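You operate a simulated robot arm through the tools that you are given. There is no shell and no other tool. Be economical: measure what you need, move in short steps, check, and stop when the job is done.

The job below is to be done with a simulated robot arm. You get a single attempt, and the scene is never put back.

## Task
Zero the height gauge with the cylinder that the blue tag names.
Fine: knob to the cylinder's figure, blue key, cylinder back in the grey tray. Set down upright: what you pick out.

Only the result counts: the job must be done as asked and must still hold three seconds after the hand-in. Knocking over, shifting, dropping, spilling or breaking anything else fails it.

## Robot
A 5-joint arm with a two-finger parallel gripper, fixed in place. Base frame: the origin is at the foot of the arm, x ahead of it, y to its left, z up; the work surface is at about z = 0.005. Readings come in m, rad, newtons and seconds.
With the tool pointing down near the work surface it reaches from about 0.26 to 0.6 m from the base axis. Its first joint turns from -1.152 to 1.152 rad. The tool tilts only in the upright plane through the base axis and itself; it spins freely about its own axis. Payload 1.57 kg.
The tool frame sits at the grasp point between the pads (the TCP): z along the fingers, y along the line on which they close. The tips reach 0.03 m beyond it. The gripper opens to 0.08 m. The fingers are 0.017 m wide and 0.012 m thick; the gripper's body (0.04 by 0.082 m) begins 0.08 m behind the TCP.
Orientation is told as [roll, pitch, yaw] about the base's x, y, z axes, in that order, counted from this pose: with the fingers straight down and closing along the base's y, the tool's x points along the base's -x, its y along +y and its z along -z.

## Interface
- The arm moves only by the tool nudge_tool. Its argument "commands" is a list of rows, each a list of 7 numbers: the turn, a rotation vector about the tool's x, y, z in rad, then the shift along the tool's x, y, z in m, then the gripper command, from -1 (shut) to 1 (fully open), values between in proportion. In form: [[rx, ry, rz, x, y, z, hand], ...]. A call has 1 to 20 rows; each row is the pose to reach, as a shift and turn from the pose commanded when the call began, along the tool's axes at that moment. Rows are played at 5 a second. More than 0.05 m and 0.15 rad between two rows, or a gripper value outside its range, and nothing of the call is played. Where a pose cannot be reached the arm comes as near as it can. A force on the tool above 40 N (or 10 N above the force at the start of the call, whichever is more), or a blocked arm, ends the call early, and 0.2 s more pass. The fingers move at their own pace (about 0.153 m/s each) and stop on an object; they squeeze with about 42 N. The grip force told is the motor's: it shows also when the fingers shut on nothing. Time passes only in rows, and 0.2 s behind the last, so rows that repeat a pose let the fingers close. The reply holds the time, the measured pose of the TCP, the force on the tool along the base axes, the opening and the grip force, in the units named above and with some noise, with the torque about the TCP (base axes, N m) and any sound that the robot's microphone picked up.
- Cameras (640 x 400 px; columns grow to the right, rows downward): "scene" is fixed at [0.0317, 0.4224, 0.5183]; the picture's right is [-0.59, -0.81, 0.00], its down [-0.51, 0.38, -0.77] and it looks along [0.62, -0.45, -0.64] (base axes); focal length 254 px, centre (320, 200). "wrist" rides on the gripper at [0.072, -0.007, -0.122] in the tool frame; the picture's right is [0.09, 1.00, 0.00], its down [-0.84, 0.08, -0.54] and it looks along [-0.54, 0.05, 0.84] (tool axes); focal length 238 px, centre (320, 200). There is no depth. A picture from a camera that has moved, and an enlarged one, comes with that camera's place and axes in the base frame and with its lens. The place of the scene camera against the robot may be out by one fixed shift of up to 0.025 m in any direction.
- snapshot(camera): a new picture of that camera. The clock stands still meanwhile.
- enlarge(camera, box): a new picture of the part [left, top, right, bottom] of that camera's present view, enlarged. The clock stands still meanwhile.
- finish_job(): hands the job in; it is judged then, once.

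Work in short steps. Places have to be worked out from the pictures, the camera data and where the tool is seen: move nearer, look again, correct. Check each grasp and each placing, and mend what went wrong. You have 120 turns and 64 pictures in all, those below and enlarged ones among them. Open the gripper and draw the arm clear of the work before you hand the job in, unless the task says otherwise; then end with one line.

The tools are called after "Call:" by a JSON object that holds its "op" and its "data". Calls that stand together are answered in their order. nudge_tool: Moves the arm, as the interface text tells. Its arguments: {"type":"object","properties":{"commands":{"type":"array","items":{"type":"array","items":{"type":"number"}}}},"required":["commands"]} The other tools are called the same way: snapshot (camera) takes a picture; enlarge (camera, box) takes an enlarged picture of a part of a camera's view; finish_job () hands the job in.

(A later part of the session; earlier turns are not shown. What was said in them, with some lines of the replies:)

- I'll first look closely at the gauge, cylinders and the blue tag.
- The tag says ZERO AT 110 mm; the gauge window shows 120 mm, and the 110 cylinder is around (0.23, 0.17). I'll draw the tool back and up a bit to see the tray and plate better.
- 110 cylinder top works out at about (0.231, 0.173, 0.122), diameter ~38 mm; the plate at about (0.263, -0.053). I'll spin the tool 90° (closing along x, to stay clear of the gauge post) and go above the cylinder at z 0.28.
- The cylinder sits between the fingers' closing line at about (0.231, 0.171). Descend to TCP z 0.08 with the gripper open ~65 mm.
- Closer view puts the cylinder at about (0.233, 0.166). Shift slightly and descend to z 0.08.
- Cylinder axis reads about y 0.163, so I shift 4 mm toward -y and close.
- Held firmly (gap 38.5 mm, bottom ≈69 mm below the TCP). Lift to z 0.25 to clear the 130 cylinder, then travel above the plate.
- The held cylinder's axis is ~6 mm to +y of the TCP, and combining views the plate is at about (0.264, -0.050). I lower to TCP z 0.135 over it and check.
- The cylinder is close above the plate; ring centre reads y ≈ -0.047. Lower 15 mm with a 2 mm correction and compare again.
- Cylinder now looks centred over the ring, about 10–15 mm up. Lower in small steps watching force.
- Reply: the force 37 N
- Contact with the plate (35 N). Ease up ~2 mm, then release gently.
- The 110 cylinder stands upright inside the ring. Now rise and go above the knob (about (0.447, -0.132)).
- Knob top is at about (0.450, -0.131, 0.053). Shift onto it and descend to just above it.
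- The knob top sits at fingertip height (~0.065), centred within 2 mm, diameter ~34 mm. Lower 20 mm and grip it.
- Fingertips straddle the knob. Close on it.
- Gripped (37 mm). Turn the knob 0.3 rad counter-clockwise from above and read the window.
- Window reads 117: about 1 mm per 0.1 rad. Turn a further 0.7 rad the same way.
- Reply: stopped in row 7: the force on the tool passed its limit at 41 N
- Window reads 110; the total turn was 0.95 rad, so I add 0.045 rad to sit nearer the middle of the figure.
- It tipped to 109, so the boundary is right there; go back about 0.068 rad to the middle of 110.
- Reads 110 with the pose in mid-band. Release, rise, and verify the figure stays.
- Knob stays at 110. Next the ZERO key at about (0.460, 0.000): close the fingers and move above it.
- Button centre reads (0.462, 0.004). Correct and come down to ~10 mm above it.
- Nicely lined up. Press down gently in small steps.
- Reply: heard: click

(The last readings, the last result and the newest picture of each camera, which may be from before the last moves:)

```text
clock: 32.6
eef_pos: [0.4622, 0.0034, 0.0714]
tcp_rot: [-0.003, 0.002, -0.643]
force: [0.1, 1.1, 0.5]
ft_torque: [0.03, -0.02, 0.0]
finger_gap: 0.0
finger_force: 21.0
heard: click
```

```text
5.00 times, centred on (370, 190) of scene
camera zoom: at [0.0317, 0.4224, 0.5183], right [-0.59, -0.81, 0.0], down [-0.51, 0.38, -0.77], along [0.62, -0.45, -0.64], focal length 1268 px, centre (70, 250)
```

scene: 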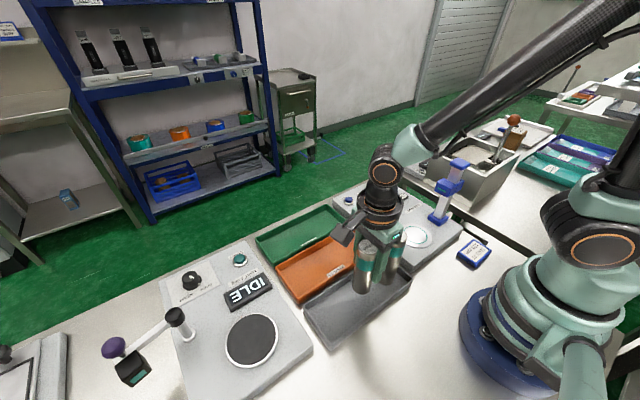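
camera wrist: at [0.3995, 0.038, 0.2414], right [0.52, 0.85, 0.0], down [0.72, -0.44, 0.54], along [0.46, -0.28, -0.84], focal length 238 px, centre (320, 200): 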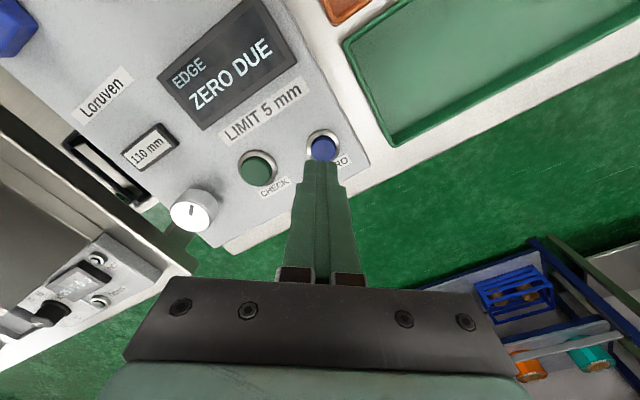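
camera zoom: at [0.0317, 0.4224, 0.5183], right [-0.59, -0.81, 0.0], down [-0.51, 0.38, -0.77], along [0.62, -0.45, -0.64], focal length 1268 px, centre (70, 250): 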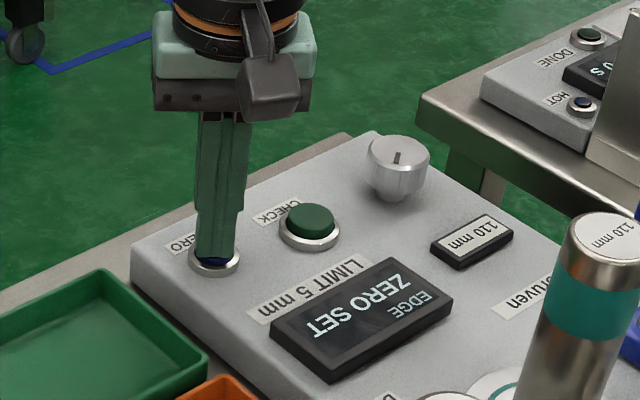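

Click heard and display says ZERO SET. Rise and return above the cylinder with yaw -90°.

Call:
{"op": "nudge_tool", "data": {"commands": [[0, 0, 0, 0, 0, -0.04, -1], [0, 0, 0, 0, 0, -0.08, -1], [0, 0, 0, 0, 0, -0.12, -1], [0, 0, 0, 0, 0, -0.16, 0.5], [0, 0, 0.116, 0.0159, -0.0202, -0.16, 0.5], [0, 0, 0.232, 0.0317, -0.0404, -0.16, 0.5], [0, 0, 0.348, 0.0476, -0.0606, -0.16, 0.5], [0, 0, 0.464, 0.0635, -0.0809, -0.16, 0.5], [0, 0, 0.58, 0.0793, -0.1011, -0.16, 0.5], [0, 0, 0.696, 0.0952, -0.1213, -0.16, 0.5], [0, 0, 0.812, 0.111, -0.1415, -0.16, 0.5], [0, 0, 0.928, 0.1269, -0.1617, -0.16, 0.5], [0, 0, 0.928, 0.1269, -0.1617, -0.16, 0.5]]}}

Call:
{"op": "snapshot", "data": {"camera": "wrist"}}

Call:
{"op": "enlarge", "data": {"camera": "scene", "box": [320, 150, 500, 290]}}

```text
clock: 35.4
eef_pos: [0.2636, -0.0499, 0.2326]
tcp_rot: [-0.004, 0.0, -1.573]
force: [0.5, -0.3, 1.0]
ft_torque: [-0.01, -0.01, -0.01]
finger_gap: 0.0602
finger_force: 0.0
```

```text
21 pictures are left
camera wrist: at [0.2571, 0.0221, 0.3545], right [1.0, 0.09, 0.0], down [0.08, -0.84, 0.54], along [0.05, -0.54, -0.84], focal length 238 px, centre (320, 200)
```

wrist: 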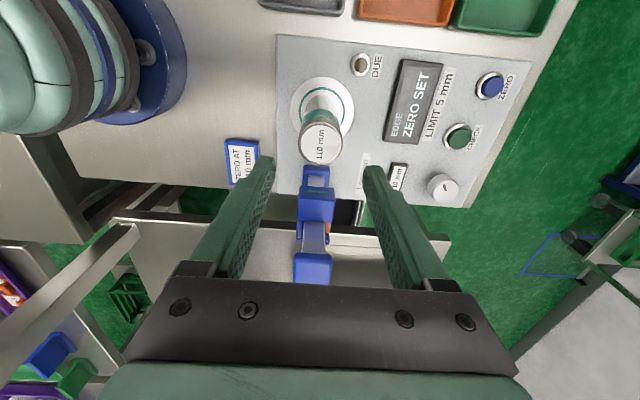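

```text
2.86 times, centred on (410, 220) of scene
camera zoom: at [0.0317, 0.4224, 0.5183], right [-0.59, -0.81, 0.0], down [-0.51, 0.38, -0.77], along [0.62, -0.45, -0.64], focal length 725 px, centre (63, 143)
```

zoom: 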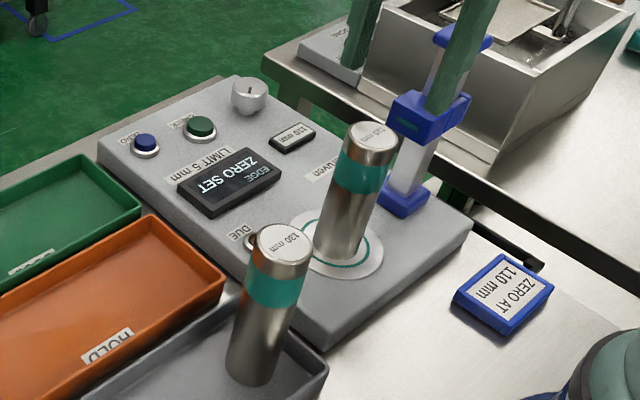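

ZERO SET holds and the DUE lamp is off. Descend to z 0.111, grip and lift the 110 cylinder.

Call:
{"op": "nudge_tool", "data": {"commands": [[0, 0, 0, 0, 0, 0.03, 0.5], [0, 0, 0, 0, 0, 0.06, 0.5], [0, 0, 0, 0, 0, 0.09, 0.5], [0, 0, 0, 0, 0, 0.1215, 0.5], [0, 0, 0, 0, 0, 0.1215, 0.5], [0, 0, 0, 0, 0, 0.1215, 0], [0, 0, 0, 0, 0, 0.1215, -1], [0, 0, 0, 0, 0, 0.1215, -1], [0, 0, 0, 0, 0, 0.1215, -1]]}}

```text
clock: 37.4
eef_pos: [0.2634, -0.0498, 0.1113]
tcp_rot: [-0.004, -0.001, -1.569]
force: [-0.1, -0.7, 0.3]
ft_torque: [-0.06, 0.0, -0.03]
finger_gap: 0.0384
finger_force: 42.0
```

Gripped. Lift, carry back over the tray to the original spot (0.2335, 0.167), stopping at z 0.10.

Call:
{"op": "nudge_tool", "data": {"commands": [[0, 0, 0, 0, 0, -0.035, -1], [0, 0, 0, 0, 0, -0.07, -1], [0, 0, 0, 0, 0, -0.11, -1], [0, 0, 0, 0, 0, -0.145, -1], [0, 0, 0, 0.031, -0.004, -0.145, -1], [0, 0, 0, 0.062, -0.009, -0.145, -1], [0, 0, 0, 0.093, -0.013, -0.145, -1], [0, 0, 0, 0.124, -0.017, -0.145, -1], [0, 0, 0, 0.155, -0.021, -0.145, -1], [0, 0, 0, 0.186, -0.026, -0.145, -1], [0, 0, 0, 0.217, -0.03, -0.145, -1], [0, 0, 0, 0.217, -0.03, -0.11, -1], [0, 0, 0, 0.217, -0.03, -0.07, -1], [0, 0, 0, 0.217, -0.03, -0.03, -1], [0, 0, 0, 0.217, -0.03, 0.011, -1], [0, 0, 0, 0.217, -0.03, 0.011, -1]]}}

Call:
{"op": "enlarge", "data": {"camera": "scene", "box": [320, 180, 460, 330]}}

Call:
{"op": "snapshot", "data": {"camera": "wrist"}}

```text
clock: 40.8
eef_pos: [0.234, 0.167, 0.0986]
tcp_rot: [0.0, 0.0, -1.569]
force: [-0.2, 0.5, -4.2]
ft_torque: [-0.01, 0.01, -0.03]
finger_gap: 0.0383
finger_force: 42.0
```

```text
2.67 times, centred on (390, 255) of scene
camera zoom: at [0.0317, 0.4224, 0.5183], right [-0.59, -0.81, 0.0], down [-0.51, 0.38, -0.77], along [0.62, -0.45, -0.64], focal length 677 px, centre (133, 53)
```

zoom: 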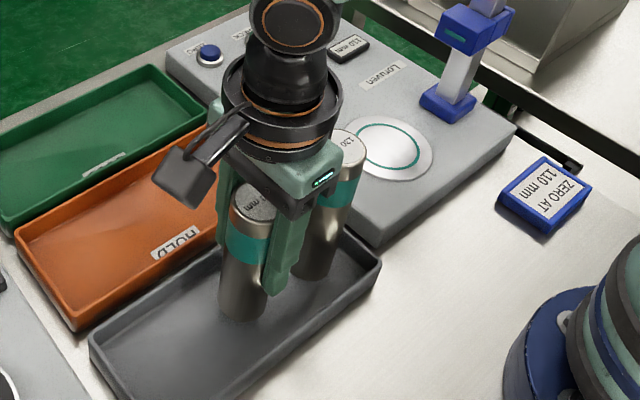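

```text
18 pictures are left
camera wrist: at [0.227, 0.2393, 0.2202], right [1.0, 0.09, 0.0], down [0.08, -0.84, 0.54], along [0.05, -0.54, -0.84], focal length 238 px, centre (320, 200)
```

wrist: 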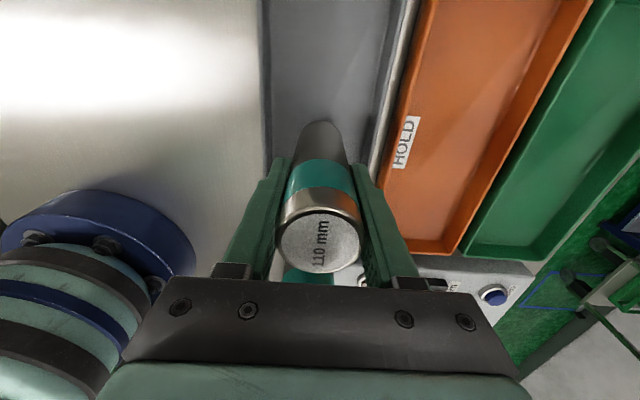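

It hangs over its former spot in the tray. Lower in small steps to just above contact (~z 0.082).

Call:
{"op": "nudge_tool", "data": {"commands": [[0, 0, 0, 0, 0, 0.005, -1], [0, 0, 0, 0, 0, 0.01, -1], [0, 0, 0, 0, 0, 0.014, -1], [0, 0, 0, 0, 0, 0.016, -1], [0, 0, 0, 0, 0, 0.016, -1]]}}

Call:
{"op": "nudge_tool", "data": {"commands": [[0, 0, 0, 0, 0, 0.001, -1], [0, 0, 0, 0, 0, 0.001, -1]]}}

```text
clock: 42.0
eef_pos: [0.2335, 0.1673, 0.0841]
tcp_rot: [-0.001, -0.002, -1.571]
force: [-3.5, -7.9, 24.3]
ft_torque: [-0.33, -0.11, -0.06]
finger_gap: 0.0387
finger_force: 42.2
```

```text
clock: 42.6
eef_pos: [0.234, 0.168, 0.0835]
tcp_rot: [-0.002, -0.002, -1.568]
force: [-9.5, -4.6, 34.1]
ft_torque: [0.29, 0.53, 0.06]
finger_gap: 0.0385
finger_force: 42.2
```

Contact with the tray floor. Ease up ~1.5 mm, check, then release.

Call:
{"op": "nudge_tool", "data": {"commands": [[0, 0, 0, 0, 0, -0.001, -1], [0, 0, 0, 0, 0, -0.0015, -1], [0, 0, 0, 0, 0, -0.0015, -1]]}}

Call:
{"op": "enlarge", "data": {"camera": "scene", "box": [320, 210, 420, 300]}}

```text
clock: 43.4
eef_pos: [0.2317, 0.1665, 0.0847]
tcp_rot: [-0.002, -0.002, -1.569]
force: [-0.4, -0.4, -4.1]
ft_torque: [0.02, -0.03, 0.01]
finger_gap: 0.0383
finger_force: 41.6
```

```text
4.44 times, centred on (370, 255) of scene
camera zoom: at [0.0317, 0.4224, 0.5183], right [-0.59, -0.81, 0.0], down [-0.51, 0.38, -0.77], along [0.62, -0.45, -0.64], focal length 1128 px, centre (98, -44)
```

zoom: 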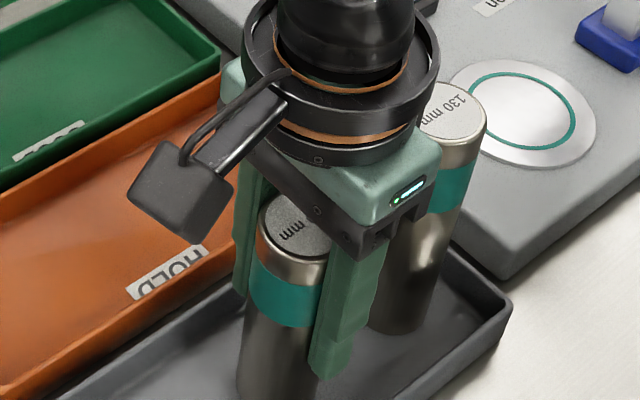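

Call:
{"op": "nudge_tool", "data": {"commands": [[0, 0, 0, 0, 0, 0.0007, -1], [0, 0, 0, 0, 0, 0.0007, -1], [0, 0, 0, 0, 0, 0.0007, 0], [0, 0, 0, 0, 0, 0.0007, 0.5], [0, 0, 0, 0, 0, 0.0007, 0.5]]}}

Call:
{"op": "snapshot", "data": {"camera": "wrist"}}

```text
clock: 44.6
eef_pos: [0.2331, 0.1677, 0.0841]
tcp_rot: [-0.003, -0.001, -1.569]
force: [-0.2, -0.6, 0.2]
ft_torque: [-0.03, 0.02, 0.01]
finger_gap: 0.06
finger_force: 0.1
```

```text
16 pictures are left
camera wrist: at [0.2266, 0.2398, 0.2052], right [1.0, 0.09, 0.0], down [0.08, -0.84, 0.54], along [0.05, -0.54, -0.84], focal length 238 px, centre (320, 200)
```

wrist: 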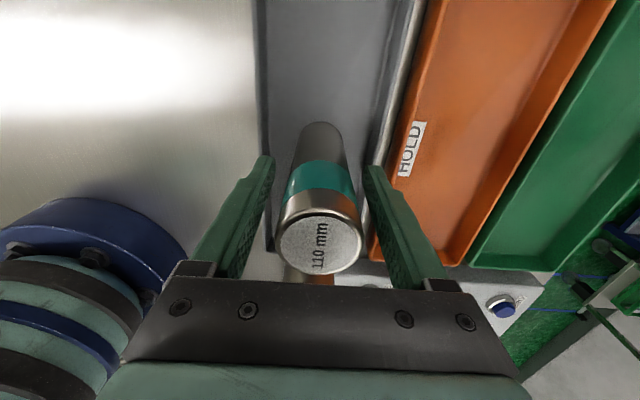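

Released and standing. Rise straight up and clear, then verify.

Call:
{"op": "nudge_tool", "data": {"commands": [[0, 0, 0, 0, 0, -0.03, 0.5], [0, 0, 0, 0, 0, -0.06, 0.5], [0, 0, 0, 0, 0, -0.09, 0.5], [0, 0, 0, 0, 0, -0.12, 0.5], [0, 0, 0, 0, 0, -0.16, 0.5], [0, 0, 0, 0, 0, -0.2, 1], [0, 0, 0, 0, 0.03, -0.23, 1], [0, 0, 0, 0, 0.06, -0.25, 1], [0, 0, 0, 0, 0.06, -0.25, 1]]}}

Call:
{"op": "enlarge", "data": {"camera": "scene", "box": [300, 160, 500, 330]}}

Call:
{"op": "snapshot", "data": {"camera": "wrist"}}

```text
clock: 46.6
eef_pos: [0.2951, 0.1667, 0.3345]
tcp_rot: [-0.004, -0.001, -1.57]
force: [-0.1, -0.5, 0.1]
ft_torque: [0.01, 0.04, 0.0]
finger_gap: 0.08
finger_force: 0.0
```

```text
2.35 times, centred on (400, 245) of scene
camera zoom: at [0.0317, 0.4224, 0.5183], right [-0.59, -0.81, 0.0], down [-0.51, 0.38, -0.77], along [0.62, -0.45, -0.64], focal length 597 px, centre (132, 94)
```

zoom: 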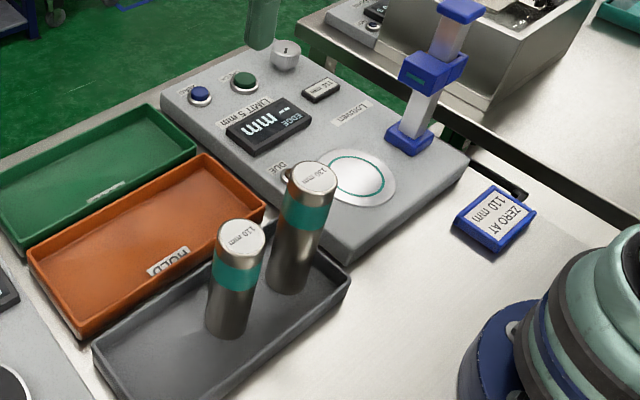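

```text
14 pictures are left
camera wrist: at [0.2885, 0.2393, 0.4551], right [1.0, 0.09, 0.0], down [0.08, -0.84, 0.54], along [0.05, -0.54, -0.84], focal length 238 px, centre (320, 200)
```

wrist: 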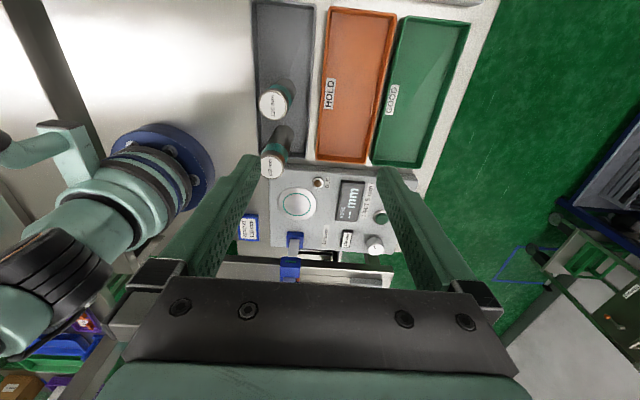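

Both cylinders stand in the tray; a quick check of the gauge's display and lamp.

Call:
{"op": "enlarge", "data": {"camera": "wrist", "box": [265, 160, 395, 260]}}

```text
4.00 times, centred on (330, 210) of wrist
camera zoom: at [0.2885, 0.2393, 0.4551], right [1.0, 0.09, 0.0], down [0.08, -0.84, 0.54], along [0.05, -0.54, -0.84], focal length 953 px, centre (280, 160)
```

zoom: 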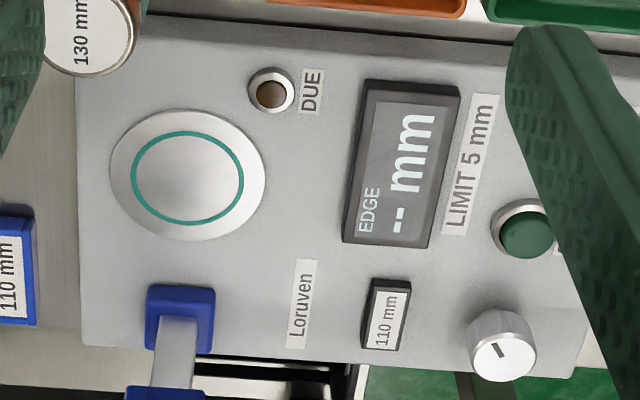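

The gauge is zeroed (DUE lamp off, display ready), the knob reads 110, the cylinder is upright in the grey tray and the arm is clear. Handing in.

Call:
{"op": "finish_job", "data": {}}

```text
The job is handed in.
```

I zeroed the height gauge with the 110 mm cylinder named on the blue tag: knob set to 110, blue key pressed (display read ZERO SET, DUE lamp went out), and the cylinder set back upright in the grey tray.
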